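You operate a simulated robot arm through the tools that you are given. There is no shell and no other tool. Be economical: measure what you need, move in short steps, check, and stop when the job is done.

You run a simulated robot arm. Do the job below in one go: nothing can be reset, and whatever is moved stays where it is left.

Task
Turn the burner off, park the gas hose and cap the bottle.
Fine: red burner lever to Off, then the yellow bottle valve shut, then the brass hose end on to the iron stub and the black outlet cap on the outlet.

Only the result counts: the job must be done as asked and must still hold three seconds after the hand-in. Knocking over, shifting, dropping, spilling or breaking anything else fails it. Lids that push on must go on centred and level and be pressed home; caps that screw on are set level and turned clockwise until they are tight.

Robot
A 6-joint arm with a two-finger parallel gripper, fixed in place. Base frame: the origin is at the foot of the arm, x ahead of it, y to its left, z up. Readings come in cm, degrees, newtons and seconds.
With the tool pointing down near the work surface it reaches from about 10 to 66 cm from the base axis. Its first joint turns from -166.0 to 166.0 degrees. Payload 4.1 kg.
The tool frame sits at the grasp point between the pads (the TCP): z along the fingers, y along the line on which they close. The tips reach 2.3 cm beyond it. Largest opening 9.4 cm; finger width 3.8, thickness 1; the body of the gripper, 5.4 by 9.6 cm, starts 3.9 cm behind the TCP.
Orientation is that of the tool frame in the base frame, as a unit quaternion [x, y, z, w]. With the fingers straight down and closing along the base's y, the tool's x points along the base's -x, its y along +y and its z along -z.

Tools
- The arm moves only by the tool move_arm. Its argument "targets" is a list of rows, each a list of 7 numbers: the finger opening in cm, from 0 to 9.4, then the shift along the tool's x, y, z in cm, then the turn, a rotation vector about the tool's x, y, z in degrees. In form: [[hand, dx, dy, dz, wx, wy, wz], ...]. A call has 1 to 12 rows; each row is the pose to reach, as a shift and turn from the pose commanded when the call began, along the tool's axes at that moment. Rows are played at 5 a second. More than 5 cm and 8.6 degrees between two rows, or a gripper value outside its range, and nothing of the call is played. Where a pose cannot be reached the arm comes as near as it can. A force on the tool above 40 N (or 10 N above the force at the start of the call, whichever is more), or a blocked arm, ends the call early, and 0.2 s more pass. Each finger travels about 4.5 cm/s and halts on what it meets, pressing with about 27 N; the grip force reading is that of the motor and also rises with nothing between the fingers. The clock runs only during rows and for 0.2 s after the last one: add rows that repeat a pose to give the fingers time. It gives the time, the measured TCP pose, the force on the tool (base axes), the opening and the grip force at its end, in the units of the frame above (readings bear some noise), with the torque about the TCP (base axes, N m) and any sound that the robot's microphone picked up.
- Cameras (640 x 400 px; columns grow to the right, rows downward): "scene" is fixed at [40.46, 49.86, 136.18]; the picture's right is [-1.00, -0.01, 0.00], its down [-0.01, 0.62, -0.79] and it looks along [0.01, -0.79, -0.62] (base axes); focal length 338 px, centre (320, 200). "wrist" rides on the gripper at [8.6, 1.6, -7.5] in the tool frame; the picture's right is [-0.18, 0.98, 0.00], its down [-0.58, -0.11, -0.81] and it looks along [-0.79, -0.15, 0.59] (tool axes); focal length 243 px, centre (320, 200). There is no depth. A picture from a camera that has moved, and an enlarged one, comes with that camera's place and axes in the base frame and with its lens. The place of the scene camera against the robot may be out by one fixed shift of up to 1.2 cm in any direction.
- capture(camera): a new picture of that camera. It takes no simulated time.
- lift_body(by): slides the trunk up (or, below 0, down) by that many cm; the arm rides with it, the base frame stays. It gives what a move gives, with no picture.
- enlarge(camera, box): a new picture of the part [left, top, right, bottom] of that camera's present view, enlarged. It takes no simulated time.
- job_done(): hands the job in; it is judged then, once.

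Go step by step. Nothing tells you positions but the pictures and the camera data: compare them with the known pose of the tool, close in by small moves and look again before you grip or let go. The budget is 120 turns and 68 pictures, counting those below and the enlarged ones. Unless the task says otherwise, let go and move clear before handing in, and close with one line.

The tools are called after "Call:" by a JSON object that holds its "fn" and its "kwargs". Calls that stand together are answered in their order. move_arm: Moves the arm, as the interface text tells. Its arguments: {"type":"object","properties":{"targets":{"type":"array","items":{"type":"array","items":{"type":"number"}}}},"required":["targets"]} The other tools are called the same way: lift_body (by) slides the trunk up or down; capture (camera) takes a picture; enlarge (camera, box) takes an enlarged picture of a part of a camera's view; job_done () hands the job in.

At the start:

```text
time: 0.0
eef_pos: [42.64, -20.58, 110.16]
tool_rot: [0.001, 1.0, 0.0, 0.0]
contact_force: [0.5, 0.7, 0.9]
torque: [-0.01, 0.0, -0.02]
grip_width: 9.39
gripper_force: 0.1
trunk travel left (down, up): [-42.5, 16.5]
```

scene: 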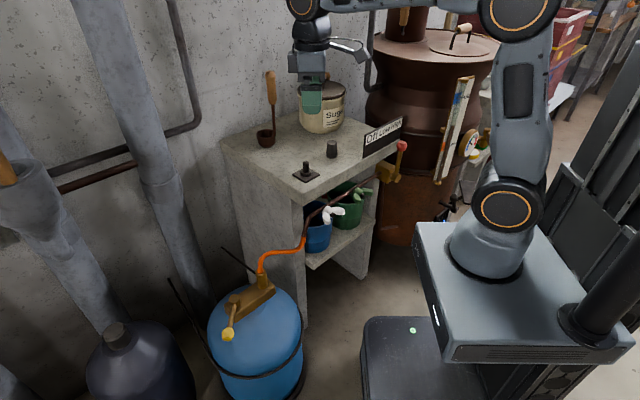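
wrist: 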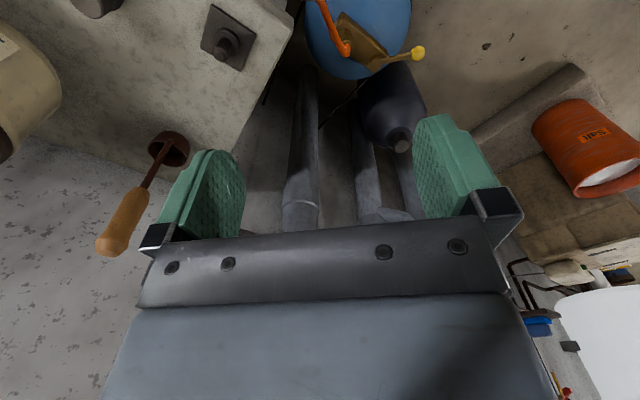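

I see the bench with the lever plate, the stub on a square base, a black cap, and the blue bottle with its yellow valve and orange hose. I'll look closer first.

Call:
{"fn": "enlarge", "kwargs": {"camera": "scene", "box": [260, 100, 440, 212]}}

Call:
{"fn": "enlarge", "kwargs": {"camera": "scene", "box": [190, 220, 350, 320]}}

Call:
{"fn": "enlarge", "kwargs": {"camera": "wrist", "box": [190, 0, 450, 162]}}

```text
3.56 times, centred on (350, 156) of scene
camera zoom: at [40.46, 49.86, 136.18], right [-1.0, -0.01, 0.0], down [-0.01, 0.62, -0.79], along [0.01, -0.79, -0.62], focal length 1202 px, centre (213, 356)
```

zoom: 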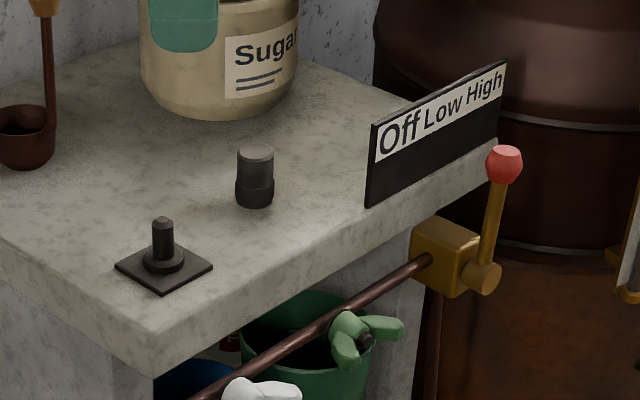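

```text
4.00 times, centred on (270, 270) of scene
camera zoom: at [40.46, 49.86, 136.18], right [-1.0, -0.01, 0.0], down [-0.01, 0.62, -0.79], along [0.01, -0.79, -0.62], focal length 1353 px, centre (520, -80)
```

zoom: 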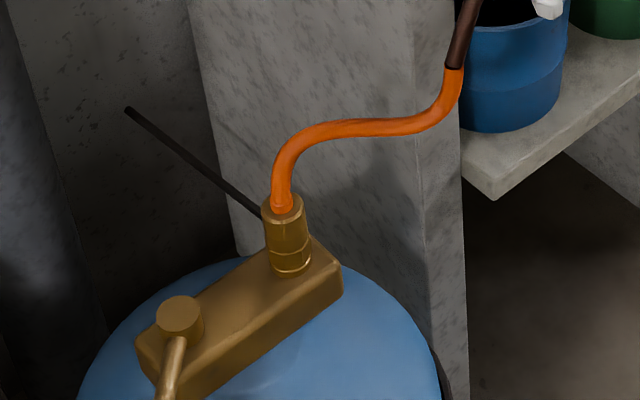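

```text
2.46 times, centred on (320, 81) of wrist
camera zoom: at [33.83, -19.08, 117.54], right [0.18, 0.98, 0.0], down [0.58, -0.11, 0.81], along [0.79, -0.15, -0.59], focal length 597 px, centre (320, 493)
```

zoom: 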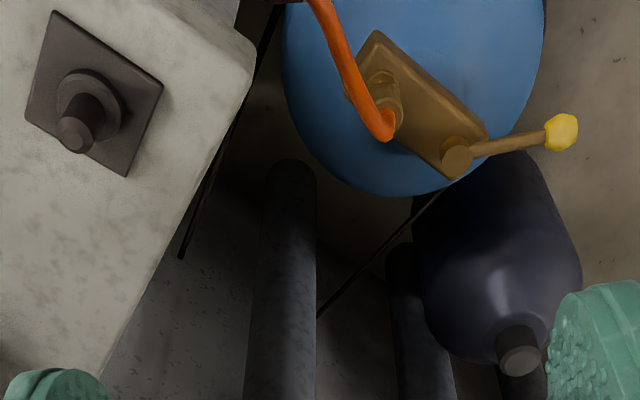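

The bench sits at about 45° to the base, and the burner lever is near (14,-52,80). I'll move so the wrist camera faces the burner panel.

Call:
{"fn": "move_arm", "kwargs": {"targets": [[9.4, 3.8, -1.9, 1.2, 0, 0, 3.5], [9.4, 7.6, -3.9, 2.4, 0, 0, 7], [9.4, 11.3, -5.8, 3.6, 0, 0, 10.5], [9.4, 15, -7.8, 4.8, 0, 0, 14], [9.4, 18.8, -9.7, 6, 0, 0, 17.5], [9.4, 22.6, -11.6, 7.2, 0, 0, 21], [9.4, 26.3, -13.6, 8.4, 0, 0, 24.5], [9.4, 30.1, -15.5, 9.6, 0, 0, 28], [9.4, 33.8, -17.5, 10.8, 0, 0, 31.5], [9.4, 37.6, -19.4, 12, 0, 0, 35]]}}

Call:
{"fn": "capture", "kwargs": {"camera": "wrist"}}

Call:
{"fn": "capture", "kwargs": {"camera": "scene"}}

```text
time: 2.2
eef_pos: [4.8, -40.01, 98.19]
tool_rot: [0.3, 0.954, 0.0, 0.0]
contact_force: [0.2, 0.1, -0.4]
torque: [-0.01, 0.02, 0.01]
grip_width: 9.42
gripper_force: 0.0
trunk travel left (down, up): [-42.5, 16.5]
```

```text
62 pictures are left
camera wrist: at [-1.38, -33.88, 105.61], right [0.71, 0.7, 0.0], down [0.41, -0.42, 0.81], along [0.56, -0.58, -0.59], focal length 243 px, centre (320, 200)
```

wrist: 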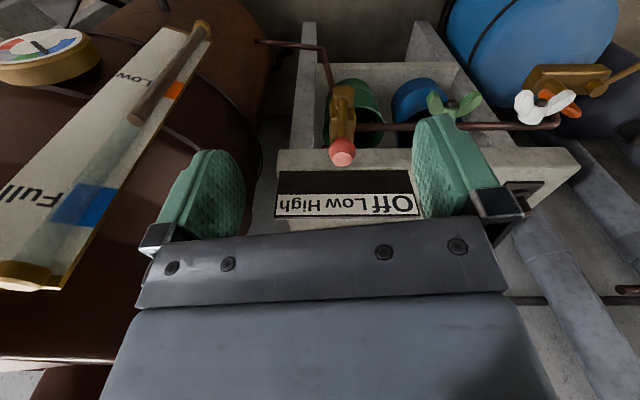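

```text
61 pictures are left
```

scene: 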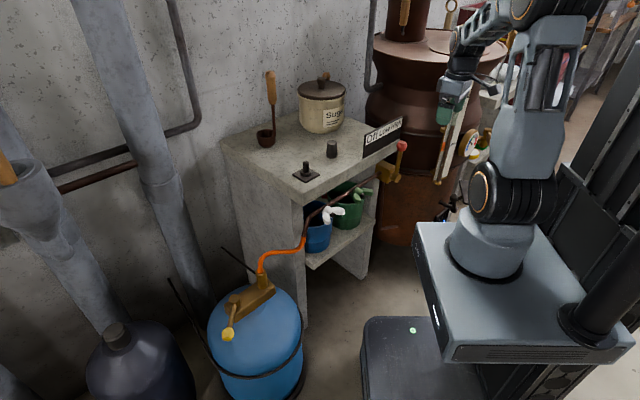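

Call:
{"fn": "enlarge", "kwargs": {"camera": "wrist", "box": [260, 40, 440, 152]}}

Call:
{"fn": "enlarge", "kwargs": {"camera": "wrist", "box": [260, 110, 440, 222]}}

Call:
{"fn": "enlarge", "kwargs": {"camera": "wrist", "box": [480, 40, 640, 140]}}

```text
3.56 times, centred on (350, 96) of wrist
camera zoom: at [-1.38, -33.88, 105.61], right [0.71, 0.7, 0.0], down [0.41, -0.42, 0.81], along [0.56, -0.58, -0.59], focal length 863 px, centre (213, 570)
```

zoom: 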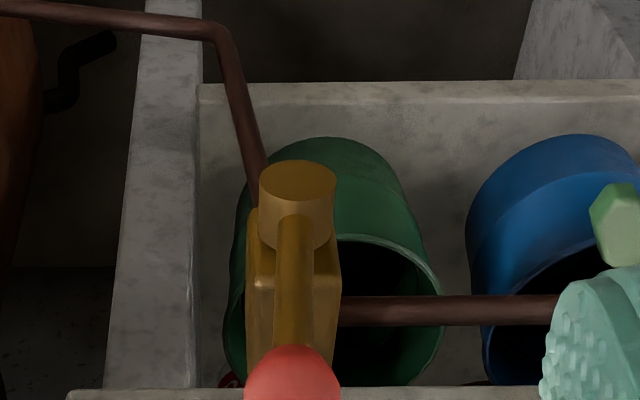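

```text
3.56 times, centred on (350, 166) of wrist
camera zoom: at [-1.38, -33.88, 105.61], right [0.71, 0.7, 0.0], down [0.41, -0.42, 0.81], along [0.56, -0.58, -0.59], focal length 863 px, centre (213, 321)
```

zoom: 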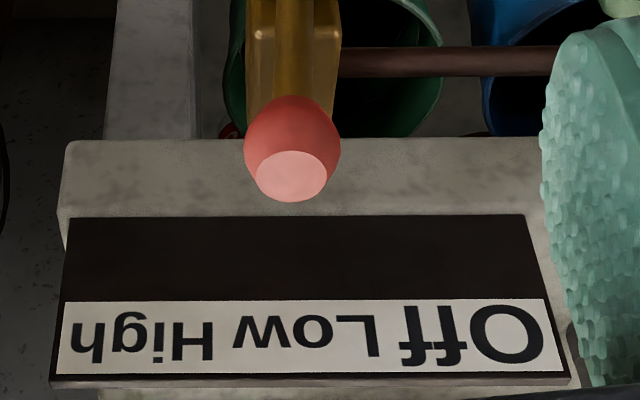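

```text
4.00 times, centred on (560, 90) of wrist
camera zoom: at [-1.38, -33.88, 105.61], right [0.71, 0.7, 0.0], down [0.41, -0.42, 0.81], along [0.56, -0.58, -0.59], focal length 970 px, centre (-640, 640)
```

zoom: 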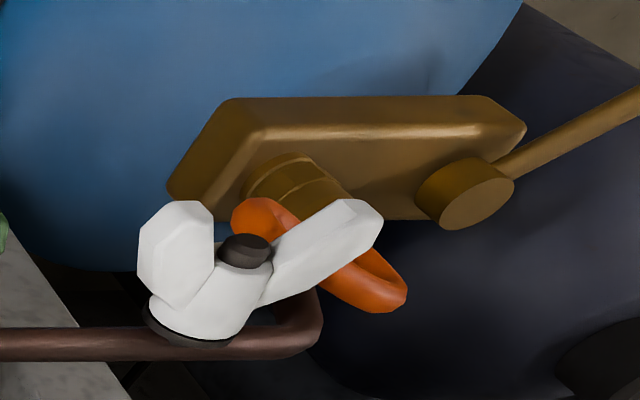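

The lever stands upright at Low, with the knob near (15,-47,82.8); Off is towards (+x,+y). I'll go above the knob with the fingers closing along the bench edge.

Call:
{"fn": "move_arm", "kwargs": {"targets": [[7, -4, 0, 2, 0, 0, 3.5], [7, -8, 0.1, 4, 0, 0, 7], [7, -12.3, 0.2, 6.2, 0, 0, 10], [7, -12.3, 0.2, 6.2, 0, 0, 10]]}}

Call:
{"fn": "capture", "kwargs": {"camera": "wrist"}}

Call:
{"fn": "enlarge", "kwargs": {"camera": "scene", "box": [320, 60, 480, 160]}}

```text
time: 3.2
eef_pos: [15.15, -47.04, 91.81]
tool_rot: [0.382, 0.924, 0.0, 0.0]
contact_force: [0.2, -0.2, 0.3]
torque: [0.01, 0.02, -0.03]
grip_width: 6.98
gripper_force: 0.1
trunk travel left (down, up): [-42.5, 16.5]
```

```text
57 pictures are left
camera wrist: at [10.2, -39.94, 99.19], right [0.83, 0.56, 0.0], down [0.33, -0.49, 0.81], along [0.46, -0.67, -0.59], focal length 243 px, centre (320, 200)
```

wrist: 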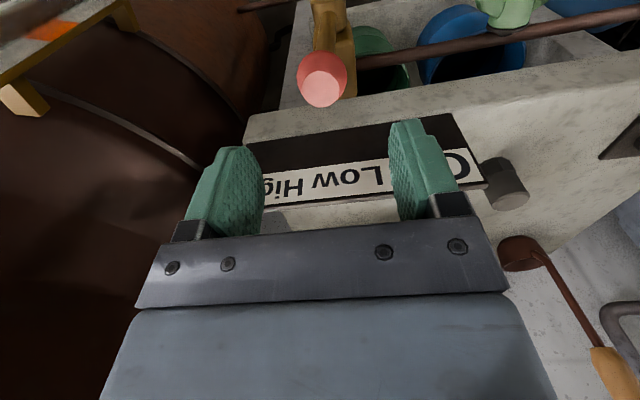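

```text
4.00 times, centred on (400, 110) of scene
camera zoom: at [40.46, 49.86, 136.18], right [-1.0, -0.01, 0.0], down [-0.01, 0.62, -0.79], along [0.01, -0.79, -0.62], focal length 1353 px, centre (0, 560)
```

zoom: 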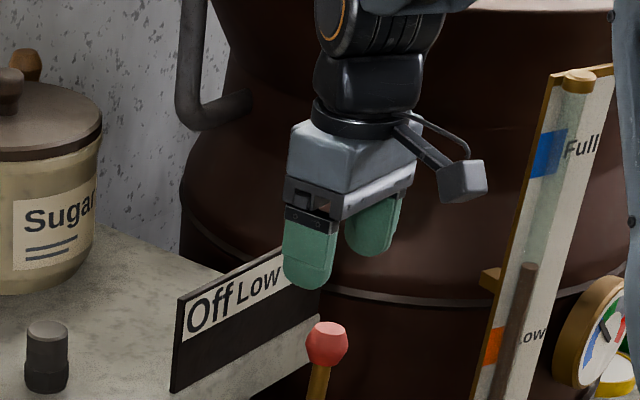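

The knob is confirmed under the TCP. I'll lower to straddle it, then narrow the fingers a little.

Call:
{"fn": "move_arm", "kwargs": {"targets": [[7, 0, 0, 4, 0, 0, 0], [7, 0, 0, 8, 0, 0, 0], [5, 0, 0, 8, 0, 0, 0], [4.4, 0, 0, 8, 0, 0, 0], [4.4, 0, 0, 8, 0, 0, 0]]}}

Call:
{"fn": "enlarge", "kwargs": {"camera": "scene", "box": [320, 80, 480, 180]}}

```text
time: 4.4
eef_pos: [15.18, -47.07, 83.78]
tool_rot: [0.383, 0.924, -0.001, 0.0]
contact_force: [0.3, -0.2, -0.9]
torque: [0.03, -0.02, -0.02]
grip_width: 4.43
gripper_force: 0.1
trunk travel left (down, up): [-42.5, 16.5]
```

```text
4.00 times, centred on (400, 130) of scene
camera zoom: at [40.46, 49.86, 136.18], right [-1.0, -0.01, 0.0], down [-0.01, 0.62, -0.79], along [0.01, -0.79, -0.62], focal length 1353 px, centre (0, 480)
```

zoom: 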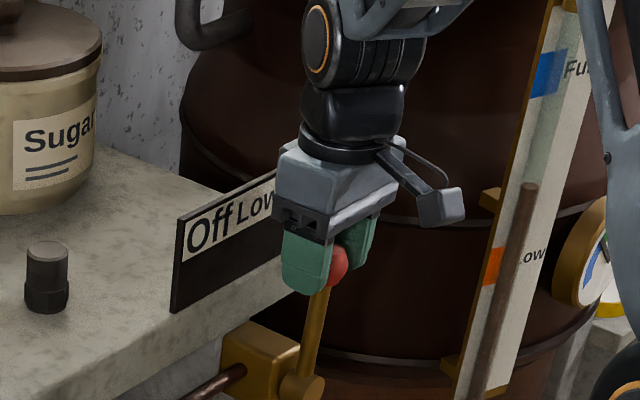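

The knob sits between the fingers. I'll push towards Off along the arc.

Call:
{"fn": "move_arm", "kwargs": {"targets": [[4.4, 0, 1.2, 0.1, 0, 0, 0], [4.4, 0, 2.3, 0.2, 0, 0, 0], [4.4, 0, 3.5, 0.5, 0, 0, 0], [4.4, 0, 4.6, 0.8, 0, 0, 0], [4.4, 0, 5.7, 1.3, 0, 0, 0], [4.4, 0, 6.75, 1.8, 0, 0, 0], [4.4, 0, 7.7, 2.4, 0, 0, 0]]}}

Call:
{"fn": "enlarge", "kwargs": {"camera": "scene", "box": [320, 80, 480, 180]}}

```text
time: 6.0
eef_pos: [20.26, -41.63, 81.76]
tool_rot: [0.383, 0.924, -0.002, 0.003]
contact_force: [-14.7, -10.4, 24.1]
torque: [-0.64, 0.89, -0.07]
grip_width: 5.19
gripper_force: 8.9
trunk travel left (down, up): [-42.5, 16.5]
```

```text
4.00 times, centred on (400, 130) of scene
camera zoom: at [40.46, 49.86, 136.18], right [-1.0, -0.01, 0.0], down [-0.01, 0.62, -0.79], along [0.01, -0.79, -0.62], focal length 1353 px, centre (0, 480)
```

zoom: 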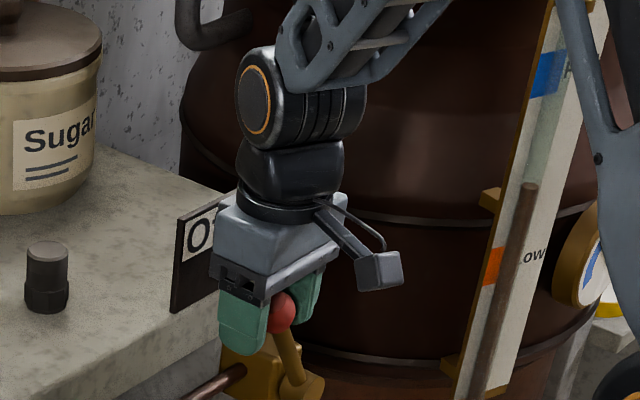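

Something resists at about 30° of tilt, with the fingers wedged. I'll open up, lift slightly and look.

Call:
{"fn": "move_arm", "kwargs": {"targets": [[6.5, 0, -0.5, -0.5, 0, 0, 0], [7, 0, -1, -3, 0, 0, 0], [7, 0, -2, -7, 0, 0, 0], [7, 0, -2, -7, 0, 0, 0]]}}

Call:
{"fn": "capture", "kwargs": {"camera": "wrist"}}

Call:
{"fn": "enlarge", "kwargs": {"camera": "scene", "box": [320, 80, 480, 180]}}

```text
time: 7.0
eef_pos: [19.38, -42.8, 88.44]
tool_rot: [0.382, 0.924, 0.0, 0.0]
contact_force: [0.1, -0.3, -0.6]
torque: [0.0, 0.03, -0.01]
grip_width: 6.99
gripper_force: 0.0
trunk travel left (down, up): [-42.5, 16.5]
```

```text
53 pictures are left
camera wrist: at [14.23, -35.66, 95.8], right [0.82, 0.57, 0.0], down [0.33, -0.49, 0.81], along [0.46, -0.66, -0.59], focal length 243 px, centre (320, 200)
```

wrist: 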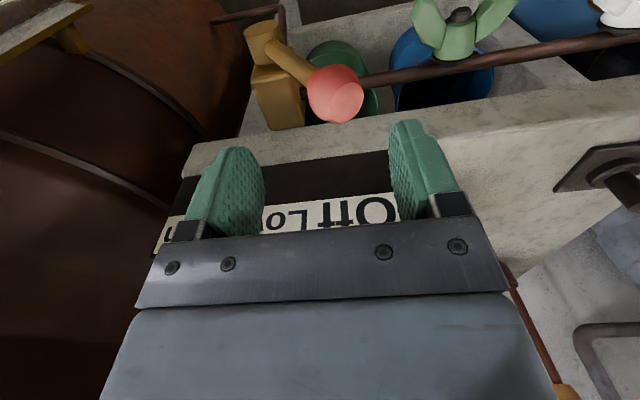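

```text
4.00 times, centred on (400, 130) of scene
camera zoom: at [40.46, 49.86, 136.18], right [-1.0, -0.01, 0.0], down [-0.01, 0.62, -0.79], along [0.01, -0.79, -0.62], focal length 1353 px, centre (0, 480)
```

zoom: 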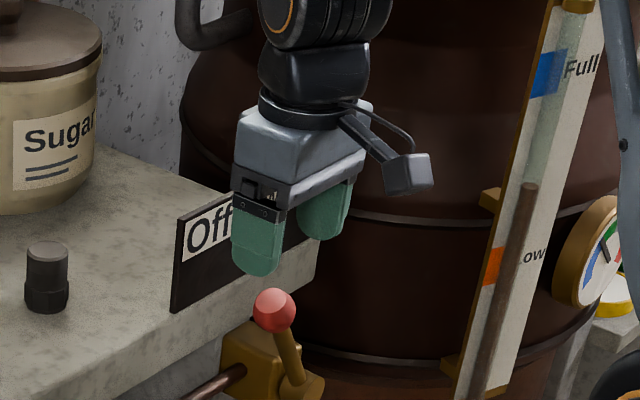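

The lever now leans about 31° towards Off. I'll check whether that's the stop by pushing with closed fingers from the far side.

Call:
{"fn": "move_arm", "kwargs": {"targets": [[5, 0, -2, 0, 0, 0, 0], [2, 0, -3.6, 0, 0, 0, 0], [0, 0, -3.6, 0, 0, 0, 0], [0, 0, -3.6, 3.5, 0, 0, 0], [0, 0, -3.6, 7.2, 0, 0, 0], [0, 0, -2.6, 7.2, 0, 0, 0], [0, 0, -1.8, 7.2, 0, 0, 0]]}}

Call:
{"fn": "move_arm", "kwargs": {"targets": [[0, 0, 0.5, 0.3, 0, 0, 0], [0, 0, 1, 0.6, 0, 0, 0], [0, 0, 1.5, 1.0, 0, 0, 0], [0, 0, 2, 1.4, 0, 0, 0], [0, 0, 2.5, 1.9, 0, 0, 0]]}}

Call:
{"fn": "enlarge", "kwargs": {"camera": "scene", "box": [320, 80, 480, 180]}}

```text
time: 8.6
eef_pos: [17.62, -44.3, 81.36]
tool_rot: [0.383, 0.924, -0.002, 0.001]
contact_force: [-19.1, -13.3, 0.1]
torque: [-0.29, 0.48, 0.09]
grip_width: 0.0
gripper_force: 27.0
trunk travel left (down, up): [-42.5, 16.5]
```

```text
time: 9.0
eef_pos: [17.74, -44.29, 81.39]
tool_rot: [0.382, 0.924, -0.005, 0.001]
contact_force: [-34.4, -13.3, 3.3]
torque: [-0.27, 0.75, 0.22]
grip_width: 0.0
gripper_force: 27.4
trunk travel left (down, up): [-42.5, 16.5]
stopped in row 1: the force on the tool passed its limit at 46 N (the readings are from after the stop); the commanded pose is now the measured one
```

```text
4.00 times, centred on (400, 130) of scene
camera zoom: at [40.46, 49.86, 136.18], right [-1.0, -0.01, 0.0], down [-0.01, 0.62, -0.79], along [0.01, -0.79, -0.62], focal length 1353 px, centre (0, 480)
```

zoom: 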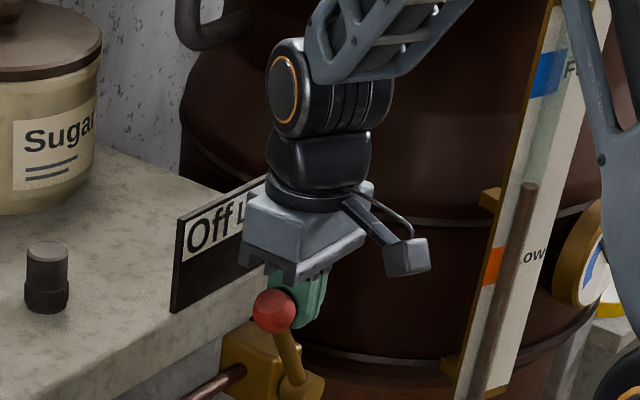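

That's a hard stop, so the burner lever is at Off. I'll back away, go up, and swing round to look at the bottle valve.

Call:
{"fn": "move_arm", "kwargs": {"targets": [[0, 0.5, -1.5, 0, 0, 0, 0], [0, 1, -1.5, -4.5, 0, 0, 0], [3, 1, -1.5, -9, 0, 0, 0], [5, 1, -1.5, -13.5, 0, 0, 0], [7, 1, -1.5, -18, 0, 0, 0]]}}

Call:
{"fn": "move_arm", "kwargs": {"targets": [[9, 0.9, 4.8, 0, 0, 0, -1], [9, 1.8, 9.6, 0, 0, 0, -2], [9, 2.7, 14.4, 0, 0, 0, -3], [9, 3.6, 19.2, 0, 0, 0, -4], [9, 4.5, 24, 0, 0, 0, -5], [9, 5.4, 28.8, 0, 0, 0, -6], [9, 6.3, 33.6, 0, 0, 0, -7], [9, 7.2, 38.4, 0, 0, 0, -8], [9, 8.1, 43.2, 0, 0, 0, -9], [9, 9, 48, 0, 0, 0, -10], [9, 9.9, 52.8, 0, 0, 0, -10], [9, 10.3, 55.7, 0, 0, 0, -10]]}}

Call:
{"fn": "lift_body", "kwargs": {"by": -30}}

Call:
{"fn": "capture", "kwargs": {"camera": "wrist"}}

Call:
{"fn": "capture", "kwargs": {"camera": "scene"}}

```text
time: 10.2
eef_pos: [16.45, -44.0, 99.34]
tool_rot: [0.381, 0.925, -0.004, 0.002]
contact_force: [-0.4, -0.5, -0.3]
torque: [0.02, -0.03, 0.0]
grip_width: 6.64
gripper_force: 0.0
trunk travel left (down, up): [-42.5, 16.5]
```

```text
time: 12.8
eef_pos: [48.18, 2.91, 99.08]
tool_rot: [0.299, 0.954, -0.005, 0.001]
contact_force: [-0.5, -1.0, -0.6]
torque: [0.04, -0.04, -0.01]
grip_width: 9.02
gripper_force: 0.1
trunk travel left (down, up): [-42.5, 16.5]
```

```text
time: 15.8
eef_pos: [48.14, 2.81, 69.1]
tool_rot: [0.299, 0.954, -0.005, 0.001]
contact_force: [0.4, 0.2, 1.0]
torque: [0.0, -0.02, 0.02]
grip_width: 9.0
gripper_force: 0.1
trunk travel left (down, up): [-12.5, 46.5]
```

```text
50 pictures are left
camera wrist: at [41.93, 8.94, 76.43], right [0.71, 0.7, -0.01], down [0.42, -0.41, 0.81], along [0.57, -0.58, -0.59], focal length 243 px, centre (320, 200)
```

wrist: 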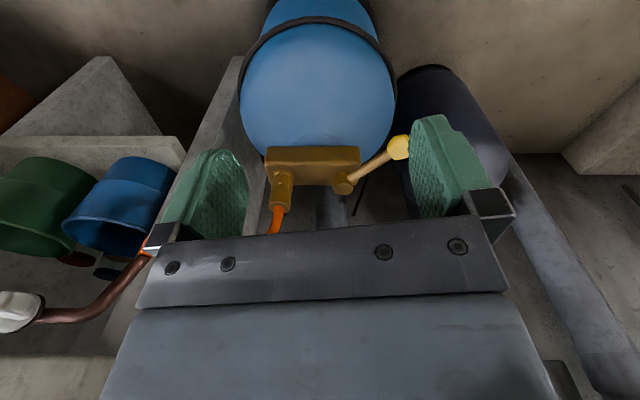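

```text
49 pictures are left
```

scene: 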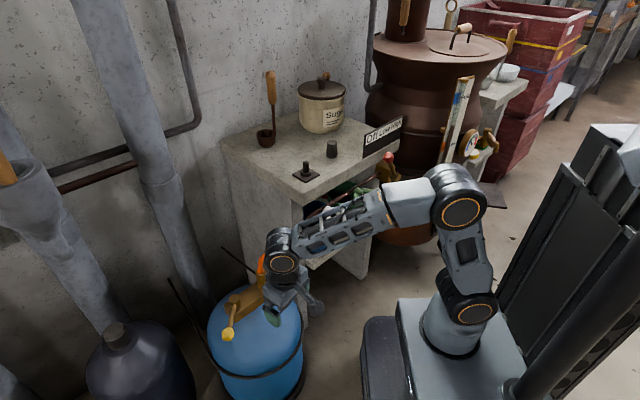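

Call:
{"fn": "enlarge", "kwargs": {"camera": "wrist", "box": [240, 110, 440, 235]}}

```text
3.20 times, centred on (340, 172) of wrist
camera zoom: at [41.93, 8.94, 76.43], right [0.71, 0.7, -0.01], down [0.42, -0.41, 0.81], along [0.57, -0.58, -0.59], focal length 776 px, centre (256, 288)
```

zoom: 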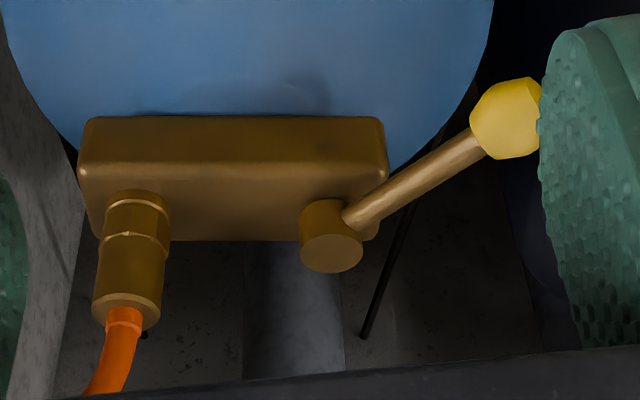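

The handle runs from the hub (66,-10,52) to the knob (66,0,50), pointing along +y. I'll turn the hand so its fingers can straddle the handle and come in above it.

Call:
{"fn": "move_arm", "kwargs": {"targets": [[8, -2, 0.4, 0, 0, 0, 8], [8, -4, 0.8, 0, 0, 0, 16], [8, -6, 1.3, 0, 0, 0, 24], [8, -8, 1.7, 0, 0, 0, 32], [8, -10, 2.2, 1, 0, 0, 40], [7, -12, 2.6, 3, 0, 0, 48], [6, -14.8, 3.2, 5, 0, 0, 55], [5.5, -14.8, 3.2, 7, 0, 0, 55]]}}

Call:
{"fn": "capture", "kwargs": {"camera": "wrist"}}

```text
time: 17.6
eef_pos: [62.03, -3.21, 62.0]
tool_rot: [0.707, 0.707, -0.003, 0.003]
contact_force: [0.8, -0.7, 0.2]
torque: [0.01, -0.02, 0.01]
grip_width: 5.51
gripper_force: 0.1
trunk travel left (down, up): [-12.5, 46.5]
```

```text
47 pictures are left
camera wrist: at [63.58, 5.47, 69.4], right [0.98, -0.18, 0.0], down [-0.11, -0.57, 0.81], along [-0.15, -0.8, -0.58], focal length 243 px, centre (320, 200)
```

wrist: 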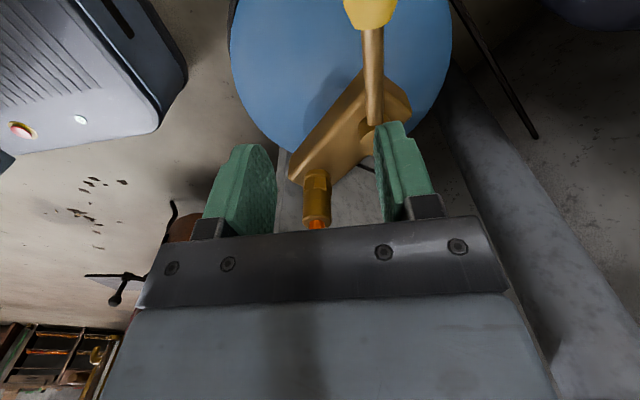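

Knob confirmed. I'll tilt the hand outwards a little and lower it over the handle stem.

Call:
{"fn": "move_arm", "kwargs": {"targets": [[5, 0, 1, 0, -8, 0, 0], [5, 0, 2, 0, -16, 0, 0], [5, 0, 3, 2, -20, 0, 0], [5, 0, 4, 4.5, -20, 0, 0], [5, 0, 4, 7.5, -20, 0, 0], [5, 0, 4, 7.5, -20, 0, 0]]}}

Call:
{"fn": "capture", "kwargs": {"camera": "wrist"}}

Call:
{"fn": "enlarge", "kwargs": {"camera": "scene", "box": [180, 250, 340, 350]}}

```text
time: 19.0
eef_pos: [66.43, -3.26, 54.42]
tool_rot: [0.695, 0.698, 0.121, 0.126]
contact_force: [0.0, -0.2, -0.7]
torque: [-0.03, 0.03, -0.02]
grip_width: 5.0
gripper_force: 0.2
trunk travel left (down, up): [-12.5, 46.5]
```

```text
46 pictures are left
camera wrist: at [65.25, 5.21, 61.94], right [0.92, -0.18, 0.34], down [-0.38, -0.58, 0.73], along [0.07, -0.8, -0.6], focal length 243 px, centre (320, 200)
```

wrist: 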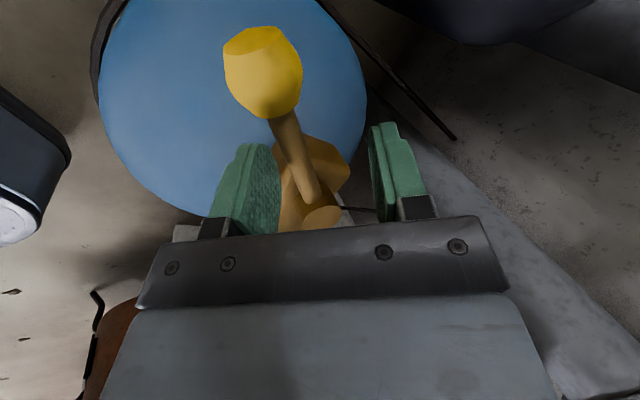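

```text
4.00 times, centred on (260, 300) of scene
camera zoom: at [40.46, 49.86, 136.18], right [-1.0, -0.01, 0.0], down [-0.01, 0.62, -0.79], along [0.01, -0.79, -0.62], focal length 1353 px, centre (560, -200)
```

zoom: 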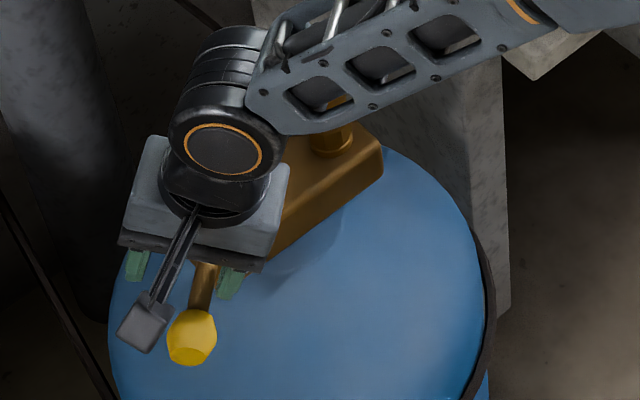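

Well aligned over the stem. I'll go down, close in on it, then test gently towards the robot (counter-clockwise).

Call:
{"fn": "move_arm", "kwargs": {"targets": [[5, 0, -0.8, 1.6, 0, 0, 0], [4, 0, -1.6, 3.2, 0, 0, 0], [3, 0, -1.6, 3.2, 0, 0, 0], [3, 0, -1.6, 3.2, 0, 0, 0]]}}

Call:
{"fn": "capture", "kwargs": {"camera": "wrist"}}

```text
time: 20.0
eef_pos: [65.64, -3.46, 50.89]
tool_rot: [0.695, 0.698, 0.119, 0.125]
contact_force: [0.6, -0.7, 0.7]
torque: [-0.01, 0.0, 0.01]
grip_width: 2.99
gripper_force: 0.1
trunk travel left (down, up): [-12.5, 46.5]
```

```text
44 pictures are left
camera wrist: at [64.67, 5.26, 58.32], right [0.92, -0.18, 0.34], down [-0.38, -0.58, 0.73], along [0.07, -0.8, -0.6], focal length 243 px, centre (320, 200)
```

wrist: 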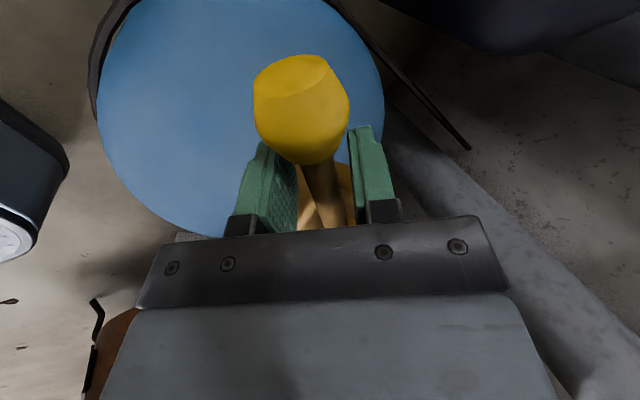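

Call:
{"fn": "move_arm", "kwargs": {"targets": [[3, 0, -0.47, -0.17, 0, 0, 0], [3, 0, -0.94, -0.34, 0, 0, 0], [3, 0, -1.32, -0.48, 0, 0, 0], [3, 0, -1.7, -0.61, 0, 0, 0]]}}

Call:
{"fn": "capture", "kwargs": {"camera": "wrist"}}

```text
time: 21.0
eef_pos: [63.82, -3.1, 51.24]
tool_rot: [0.695, 0.698, 0.12, 0.126]
contact_force: [2.5, -0.7, 1.6]
torque: [-0.03, -0.04, 0.05]
grip_width: 3.17
gripper_force: 0.9
trunk travel left (down, up): [-12.5, 46.5]
```

```text
43 pictures are left
camera wrist: at [62.7, 5.42, 58.6], right [0.92, -0.18, 0.34], down [-0.38, -0.58, 0.73], along [0.07, -0.8, -0.6], focal length 243 px, centre (320, 200)
```

wrist: 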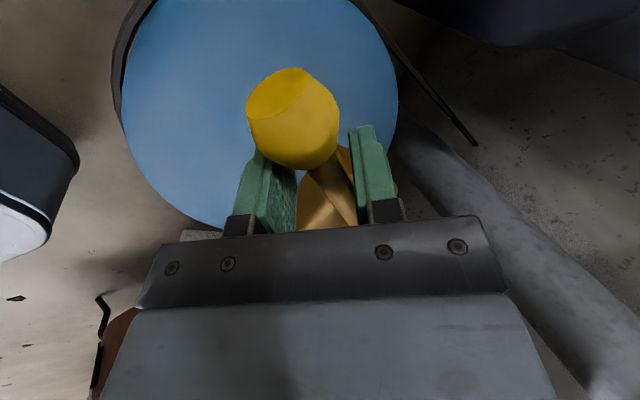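

It moves freely counter-clockwise. Now I'll check whether it goes clockwise beyond where it started.

Call:
{"fn": "move_arm", "kwargs": {"targets": [[3, 0, 0.94, 0.34, 0, 0, 0], [3, 0, 1.88, 0.68, 0, 0, 0], [3, 0, 2.6, 0.94, 0, 0, 0], [3, 0, 3.2, 1.16, 0, 0, 0], [3, 0, 3.7, 1.34, 0, 0, 0], [3, 0, 4.2, 1.53, 0, 0, 0]]}}

Call:
{"fn": "capture", "kwargs": {"camera": "wrist"}}

```text
time: 22.4
eef_pos: [68.08, -3.15, 50.94]
tool_rot: [0.696, 0.698, 0.116, 0.122]
contact_force: [-35.6, 0.9, -1.1]
torque: [0.04, 0.04, -0.7]
grip_width: 4.51
gripper_force: 16.5
trunk travel left (down, up): [-12.5, 46.5]
```

```text
42 pictures are left
camera wrist: at [67.02, 5.36, 58.4], right [0.93, -0.18, 0.33], down [-0.37, -0.58, 0.73], along [0.06, -0.8, -0.6], focal length 243 px, centre (320, 200)
```

wrist: 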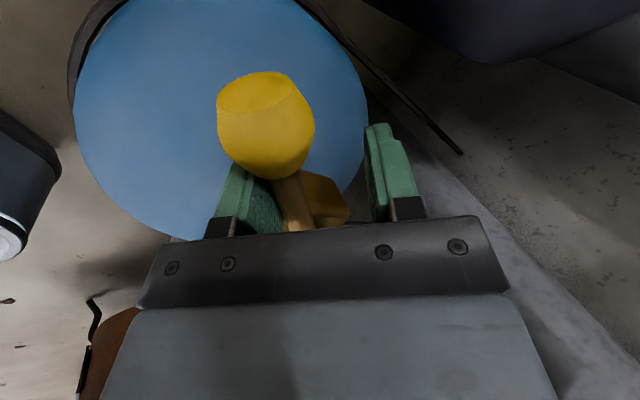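

There's a firm stop at the starting position, so the handle began at the open end and shuts counter-clockwise. I'll turn it that way, levelling and yawing the hand with it.

Call:
{"fn": "move_arm", "kwargs": {"targets": [[3, -0.4, -2.58, -1.09, 4.9, 1.0, -5.9], [3, -0.6, -3.24, -1.33, 9.9, 2.1, -11.9], [3, -0.8, -3.9, -1.57, 14.8, 3.1, -17.8], [3, -1.05, -4.56, -1.81, 19.7, 4.2, -23.7], [3, -1.05, -4.56, -1.81, 19.7, 4.2, -23.7]]}}

Call:
{"fn": "capture", "kwargs": {"camera": "wrist"}}

```text
time: 23.6
eef_pos: [63.57, -4.36, 51.29]
tool_rot: [0.543, 0.84, -0.004, 0.001]
contact_force: [1.9, -0.3, -0.1]
torque: [0.01, -0.01, -0.03]
grip_width: 3.05
gripper_force: 0.9
trunk travel left (down, up): [-12.5, 46.5]
```

```text
41 pictures are left
camera wrist: at [61.41, 4.15, 58.68], right [0.97, 0.24, 0.0], down [0.14, -0.57, 0.81], along [0.19, -0.79, -0.58], focal length 243 px, centre (320, 200)
```

wrist: 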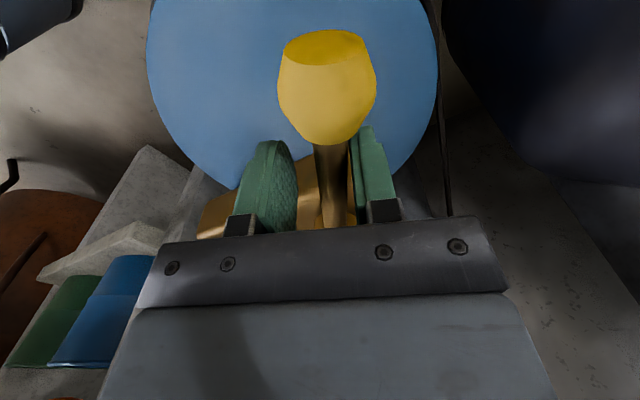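

Call:
{"fn": "move_arm", "kwargs": {"targets": [[3, -0.06, -0.89, 0, 0, 0, -8], [3, -0.25, -1.76, 0, 0, 0, -16], [3, -0.55, -2.6, 0, 0, 0, -24], [3, -0.97, -3.39, 0, 0, 0, -32], [3, -1.5, -4.11, 0, 0, 0, -40]]}}

Call:
{"fn": "capture", "kwargs": {"camera": "wrist"}}

```text
time: 24.8
eef_pos: [60.57, -6.97, 51.33]
tool_rot: [0.222, 0.975, -0.004, 0.003]
contact_force: [23.2, 19.1, -6.5]
torque: [-0.2, -0.3, -0.78]
grip_width: 4.19
gripper_force: 13.5
trunk travel left (down, up): [-12.5, 46.5]
```

```text
40 pictures are left
camera wrist: at [53.43, -1.93, 58.69], right [0.59, 0.81, 0.0], down [0.47, -0.34, 0.81], along [0.65, -0.48, -0.58], focal length 243 px, centre (320, 200)
```

wrist: 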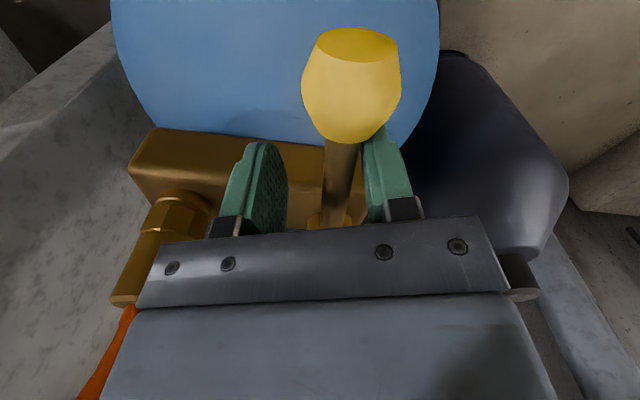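

The handle now stands across the valve body against a firm stop, so it's shut. I'll open the fingers and rise, then look at the hose end.

Call:
{"fn": "move_arm", "kwargs": {"targets": [[5, 0, 0.5, 0, 0, 0, 0], [6, 0, 0.8, 0, 0, 0, 0], [6, 0, 0.8, -4, 0, 0, 0], [6, 0, 0.8, -8, 0, 0, 0], [8, 2, 0, -12, 0, 0, 0], [9, 6, 0, -14, 0, 0, 0], [9, 6, 0, -14, 0, 0, 0]]}}

Call:
{"fn": "capture", "kwargs": {"camera": "wrist"}}

Call:
{"fn": "enlarge", "kwargs": {"camera": "scene", "box": [180, 220, 340, 320]}}

```text
time: 26.4
eef_pos: [54.96, -4.7, 65.15]
tool_rot: [0.223, 0.975, -0.004, 0.001]
contact_force: [0.2, 0.0, -0.3]
torque: [0.02, 0.01, 0.0]
grip_width: 9.02
gripper_force: 0.0
trunk travel left (down, up): [-12.5, 46.5]
```

```text
39 pictures are left
camera wrist: at [47.96, 0.47, 72.57], right [0.59, 0.8, -0.01], down [0.48, -0.34, 0.81], along [0.65, -0.48, -0.59], focal length 243 px, centre (320, 200)
```

wrist: 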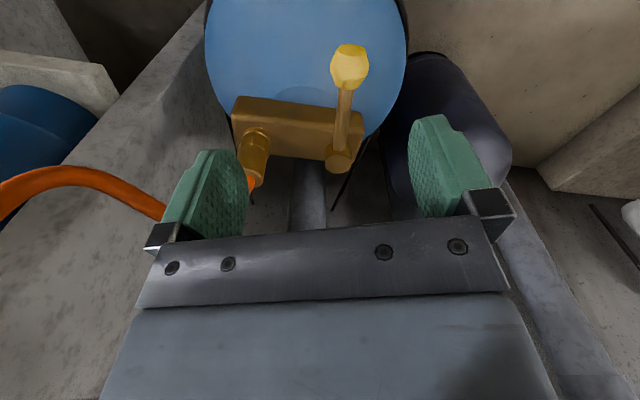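

```text
4.00 times, centred on (260, 270) of scene
camera zoom: at [40.46, 49.86, 136.18], right [-1.0, -0.01, 0.0], down [-0.01, 0.62, -0.79], along [0.01, -0.79, -0.62], focal length 1353 px, centre (560, -80)
```

zoom: 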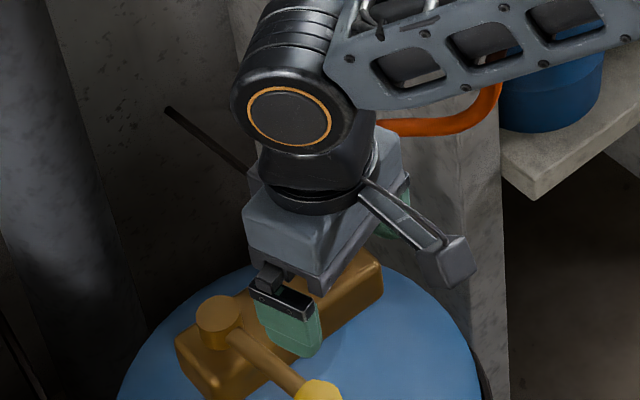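

Call:
{"fn": "enlarge", "kwargs": {"camera": "wrist", "box": [200, 90, 300, 152]}}

Call:
{"fn": "enlarge", "kwargs": {"camera": "scene", "box": [290, 130, 354, 170]}}

```text
6.40 times, centred on (250, 121) of wrist
camera zoom: at [47.96, 0.47, 72.57], right [0.59, 0.8, -0.01], down [0.48, -0.34, 0.81], along [0.65, -0.48, -0.59], focal length 1553 px, centre (768, 706)
```

zoom: 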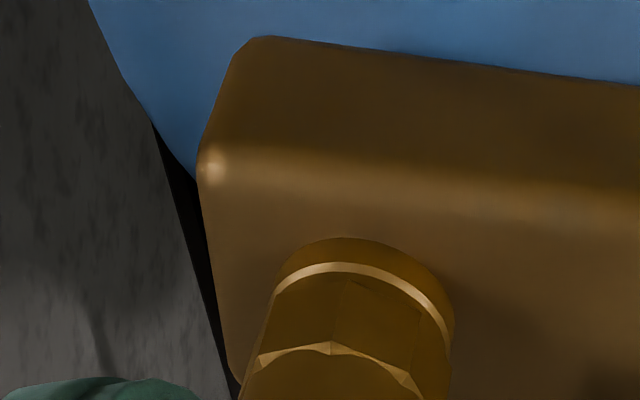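

```text
10.00 times, centred on (322, 150) of scene
camera zoom: at [40.46, 49.86, 136.18], right [-1.0, -0.01, 0.0], down [-0.01, 0.62, -0.79], along [0.01, -0.79, -0.62], focal length 3382 px, centre (300, 700)
```

zoom: 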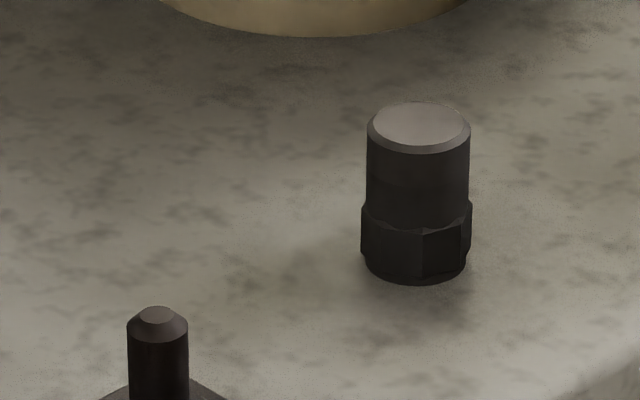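

The brass hose end stands at about (59.2,-17.4), top at 55.5, with the hose rising and bending towards -x. I'll pitch the hand forward 50° from the robot side, so the palm clears the hose, and stop short to check.

Call:
{"fn": "move_arm", "kwargs": {"targets": [[6.5, -0.3, -0.8, 0.7, 1.8, -7, 3.9], [6.5, -0.6, -1.6, 1.3, 3.6, -14, 7.8], [6.5, -0.9, -2.4, 2.0, 5.4, -21, 11.7], [6.5, -1.2, -3.1, 2.7, 7.3, -28, 15.6], [6.5, -1.5, -3.9, 3.3, 9.1, -35, 19.5], [6.5, -1.8, -4.7, 4.0, 10.9, -42, 23.4], [6.5, -2.0, -5.5, 4.65, 12.7, -48.9, 27.3], [6.5, -2.0, -5.5, 4.65, 12.7, -48.9, 27.3]]}}

Call:
{"fn": "capture", "kwargs": {"camera": "wrist"}}

Call:
{"fn": "enlarge", "kwargs": {"camera": "scene", "box": [180, 200, 372, 320]}}

```text
time: 28.2
eef_pos: [54.31, -10.39, 60.57]
tool_rot: [0.416, 0.803, -0.199, 0.377]
contact_force: [-0.2, -0.2, 0.3]
torque: [0.03, 0.0, -0.02]
grip_width: 6.48
gripper_force: 0.0
trunk travel left (down, up): [-12.5, 46.5]
```

```text
35 pictures are left
camera wrist: at [49.13, -0.38, 58.6], right [0.87, 0.47, 0.14], down [-0.23, 0.15, 0.96], along [0.43, -0.87, 0.24], focal length 243 px, centre (320, 200)
```

wrist: 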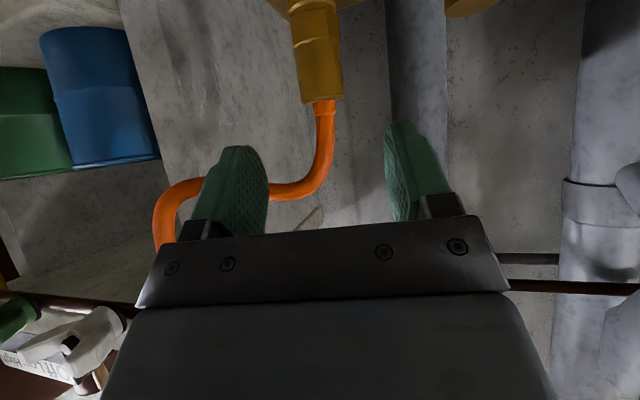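

```text
3.33 times, centred on (276, 260) of scene
camera zoom: at [40.46, 49.86, 136.18], right [-1.0, -0.01, 0.0], down [-0.01, 0.62, -0.79], along [0.01, -0.79, -0.62], focal length 1127 px, centre (467, 0)
```

zoom: 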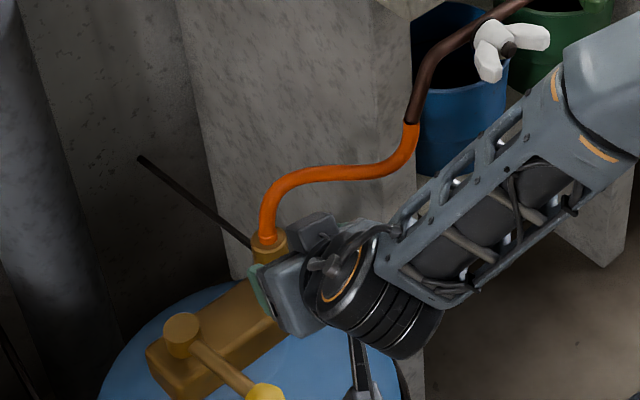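

The pose came out as planned and the hose end lies straight along the fingers' axis. I'll move in along the tool axis.

Call:
{"fn": "move_arm", "kwargs": {"targets": [[6.5, 0, 0, 2.5, 0, 0, 0], [6.5, 0, 0, 5, 0, 0, 0], [6.5, 0, 0, 7.5, 0, 0, 0], [6.5, 0, -0.1, 10.1, 0, 0, 0], [6.5, 0, -0.1, 10.1, 0, 0, 0]]}}

Call:
{"fn": "capture", "kwargs": {"camera": "wrist"}}

Call:
{"fn": "enlarge", "kwargs": {"camera": "scene", "box": [200, 220, 328, 300]}}

```text
time: 29.4
eef_pos: [58.67, -17.19, 54.25]
tool_rot: [0.417, 0.803, -0.199, 0.377]
contact_force: [0.4, -0.4, -0.6]
torque: [0.03, 0.01, 0.02]
grip_width: 6.5
gripper_force: 0.0
trunk travel left (down, up): [-12.5, 46.5]
```

```text
33 pictures are left
camera wrist: at [53.47, -7.1, 52.28], right [0.87, 0.47, 0.14], down [-0.23, 0.15, 0.96], along [0.43, -0.87, 0.23], focal length 243 px, centre (320, 200)
```

wrist: 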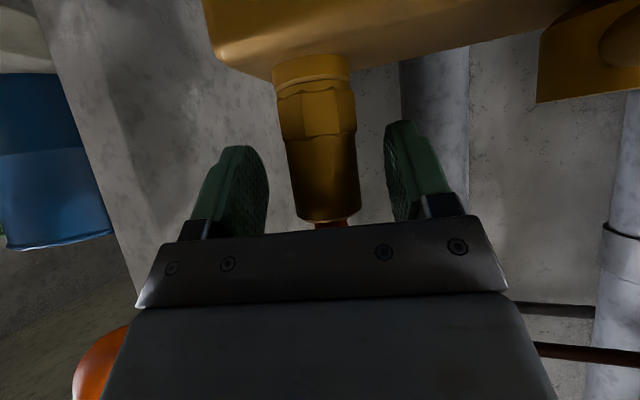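

```text
5.00 times, centred on (264, 260) of scene
camera zoom: at [40.46, 49.86, 136.18], right [-1.0, -0.01, 0.0], down [-0.01, 0.62, -0.79], along [0.01, -0.79, -0.62], focal length 1691 px, centre (600, -100)
```

zoom: 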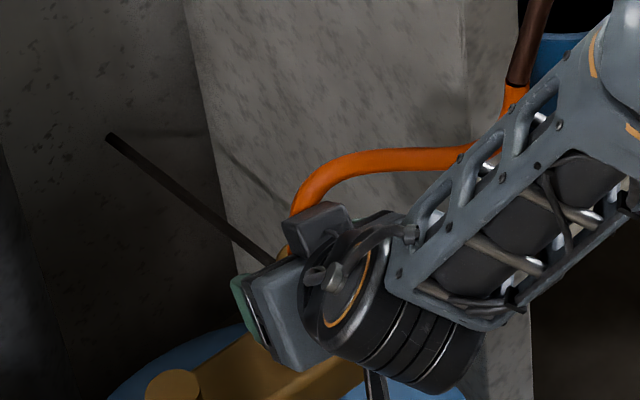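

The connector is between the pads. I'll grip it.

Call:
{"fn": "move_arm", "kwargs": {"targets": [[4, 0, 0, 0, 0, 0, 0], [2, 0, 0, 0, 0, 0, 0], [1, 0, 0, 0, 0, 0, 0], [1, 0, 0, 0, 0, 0, 0], [1, 0, 0, 0, 0, 0, 0]]}}

Call:
{"fn": "move_arm", "kwargs": {"targets": [[1, 0.15, 0, -0.13, 0, 0, 0], [1, -0.38, 0, -0.32, 0, 0, 0], [1, -0.76, 0, -0.64, 0, 0, 0]]}}

Call:
{"fn": "capture", "kwargs": {"camera": "wrist"}}

```text
time: 30.6
eef_pos: [58.6, -17.02, 54.42]
tool_rot: [0.418, 0.803, -0.199, 0.376]
contact_force: [0.7, -0.2, 0.7]
torque: [0.03, -0.06, -0.02]
grip_width: 3.22
gripper_force: 27.0
trunk travel left (down, up): [-12.5, 46.5]
```

```text
time: 31.4
eef_pos: [58.76, -16.82, 55.33]
tool_rot: [0.417, 0.803, -0.199, 0.377]
contact_force: [0.9, -0.1, -0.5]
torque: [0.0, 0.0, -0.01]
grip_width: 3.36
gripper_force: 0.1
trunk travel left (down, up): [-12.5, 46.5]
```

```text
31 pictures are left
camera wrist: at [53.55, -6.86, 53.29], right [0.87, 0.47, 0.14], down [-0.23, 0.15, 0.96], along [0.43, -0.87, 0.23], focal length 243 px, centre (320, 200)
```

wrist: 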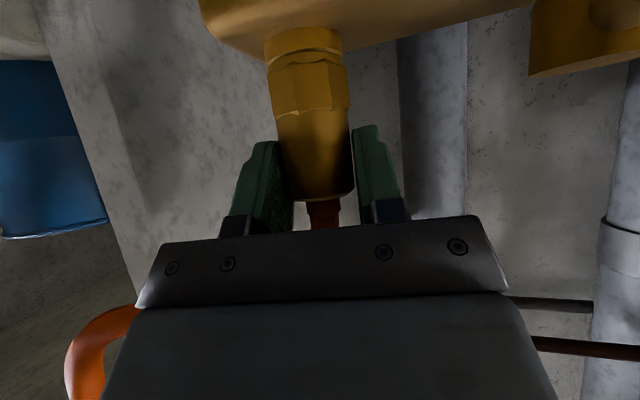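

The grip force dropped to nothing after the pull, so I'll try closing again here.

Call:
{"fn": "move_arm", "kwargs": {"targets": [[0, 0, 0, 0, 0, 0, 0], [0, 0, 0, 0, 0, 0, 0], [0, 0, 0, 0, 0, 0, 0], [0, 0, 0, 0, 0, 0, 0]]}}

Call:
{"fn": "enlarge", "kwargs": {"camera": "wrist", "box": [200, 0, 440, 240]}}

```text
time: 32.4
eef_pos: [58.72, -16.9, 55.29]
tool_rot: [0.417, 0.803, -0.199, 0.377]
contact_force: [1.3, 1.2, 1.0]
torque: [0.02, -0.04, 0.03]
grip_width: 3.2
gripper_force: 26.8
trunk travel left (down, up): [-12.5, 46.5]
```

```text
1.67 times, centred on (320, 120) of wrist
camera zoom: at [53.56, -6.85, 53.3], right [0.87, 0.47, 0.14], down [-0.23, 0.15, 0.96], along [0.43, -0.87, 0.23], focal length 404 px, centre (320, 333)
```

zoom: 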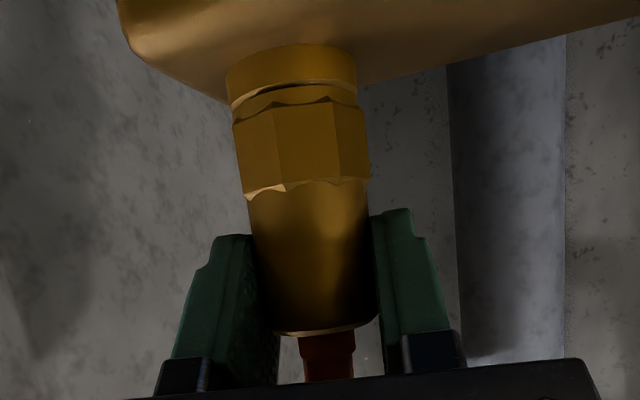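

Call:
{"fn": "move_arm", "kwargs": {"targets": [[0, -0.11, 0, -0.1, 0, 0, 0], [0, -0.23, 0, -0.19, 0, 0, 0]]}}

```text
time: 33.0
eef_pos: [58.58, -16.93, 55.55]
tool_rot: [0.417, 0.802, -0.199, 0.377]
contact_force: [1.3, -1.5, -2.2]
torque: [-0.06, 0.0, -0.01]
grip_width: 3.19
gripper_force: 26.9
trunk travel left (down, up): [-12.5, 46.5]
```

Call:
{"fn": "enlarge", "kwargs": {"camera": "wrist", "box": [200, 0, 440, 240]}}

```text
1.67 times, centred on (320, 120) of wrist
camera zoom: at [53.47, -6.93, 53.56], right [0.87, 0.47, 0.14], down [-0.23, 0.15, 0.96], along [0.43, -0.87, 0.23], focal length 404 px, centre (320, 333)
```

zoom: 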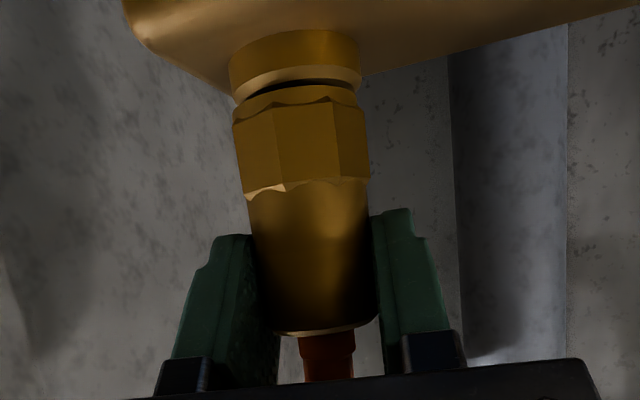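

The hose end is sliding up off the outlet with the grip. I'll keep pulling straight up.

Call:
{"fn": "move_arm", "kwargs": {"targets": [[0, -0.38, 0, -0.32, 0, 0, 0], [0, -0.77, 0, -0.64, 0, 0, 0], [0, -1.15, 0, -0.96, 0, 0, 0], [0, -1.53, 0, -1.29, 0, 0, 0], [0, -2.3, 0, -1.93, 0, 0, 0], [0, -3.1, 0, -2.57, 0, 0, 0], [0, -3.8, 0, -3.2, 0, 0, 0], [0, -4.6, 0, -3.86, 0, 0, 0]]}}

Call:
{"fn": "capture", "kwargs": {"camera": "wrist"}}

Call:
{"fn": "enlarge", "kwargs": {"camera": "scene", "box": [200, 200, 360, 300]}}

```text
time: 34.8
eef_pos: [58.94, -16.82, 61.51]
tool_rot: [0.417, 0.803, -0.198, 0.376]
contact_force: [-0.2, -0.3, -1.2]
torque: [0.04, 0.02, 0.0]
grip_width: 3.2
gripper_force: 26.9
trunk travel left (down, up): [-12.5, 46.5]
```

```text
28 pictures are left
camera wrist: at [53.65, -6.77, 59.53], right [0.87, 0.47, 0.14], down [-0.23, 0.15, 0.96], along [0.43, -0.87, 0.23], focal length 243 px, centre (320, 200)
```

wrist: 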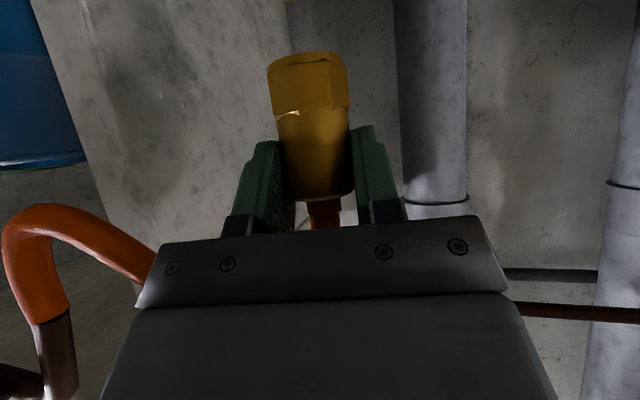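

```text
4.00 times, centred on (280, 250) of scene
camera zoom: at [40.46, 49.86, 136.18], right [-1.0, -0.01, 0.0], down [-0.01, 0.62, -0.79], along [0.01, -0.79, -0.62], focal length 1353 px, centre (480, 0)
```

zoom: 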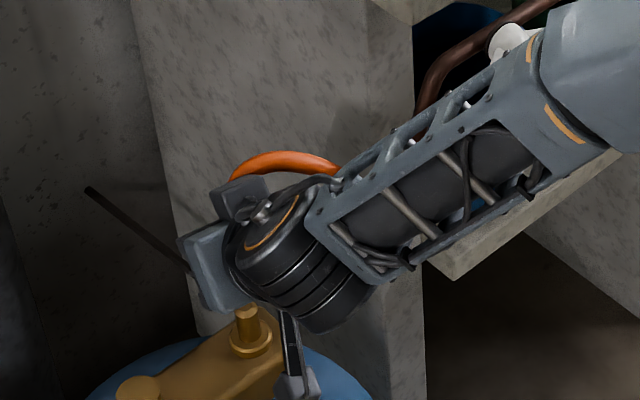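

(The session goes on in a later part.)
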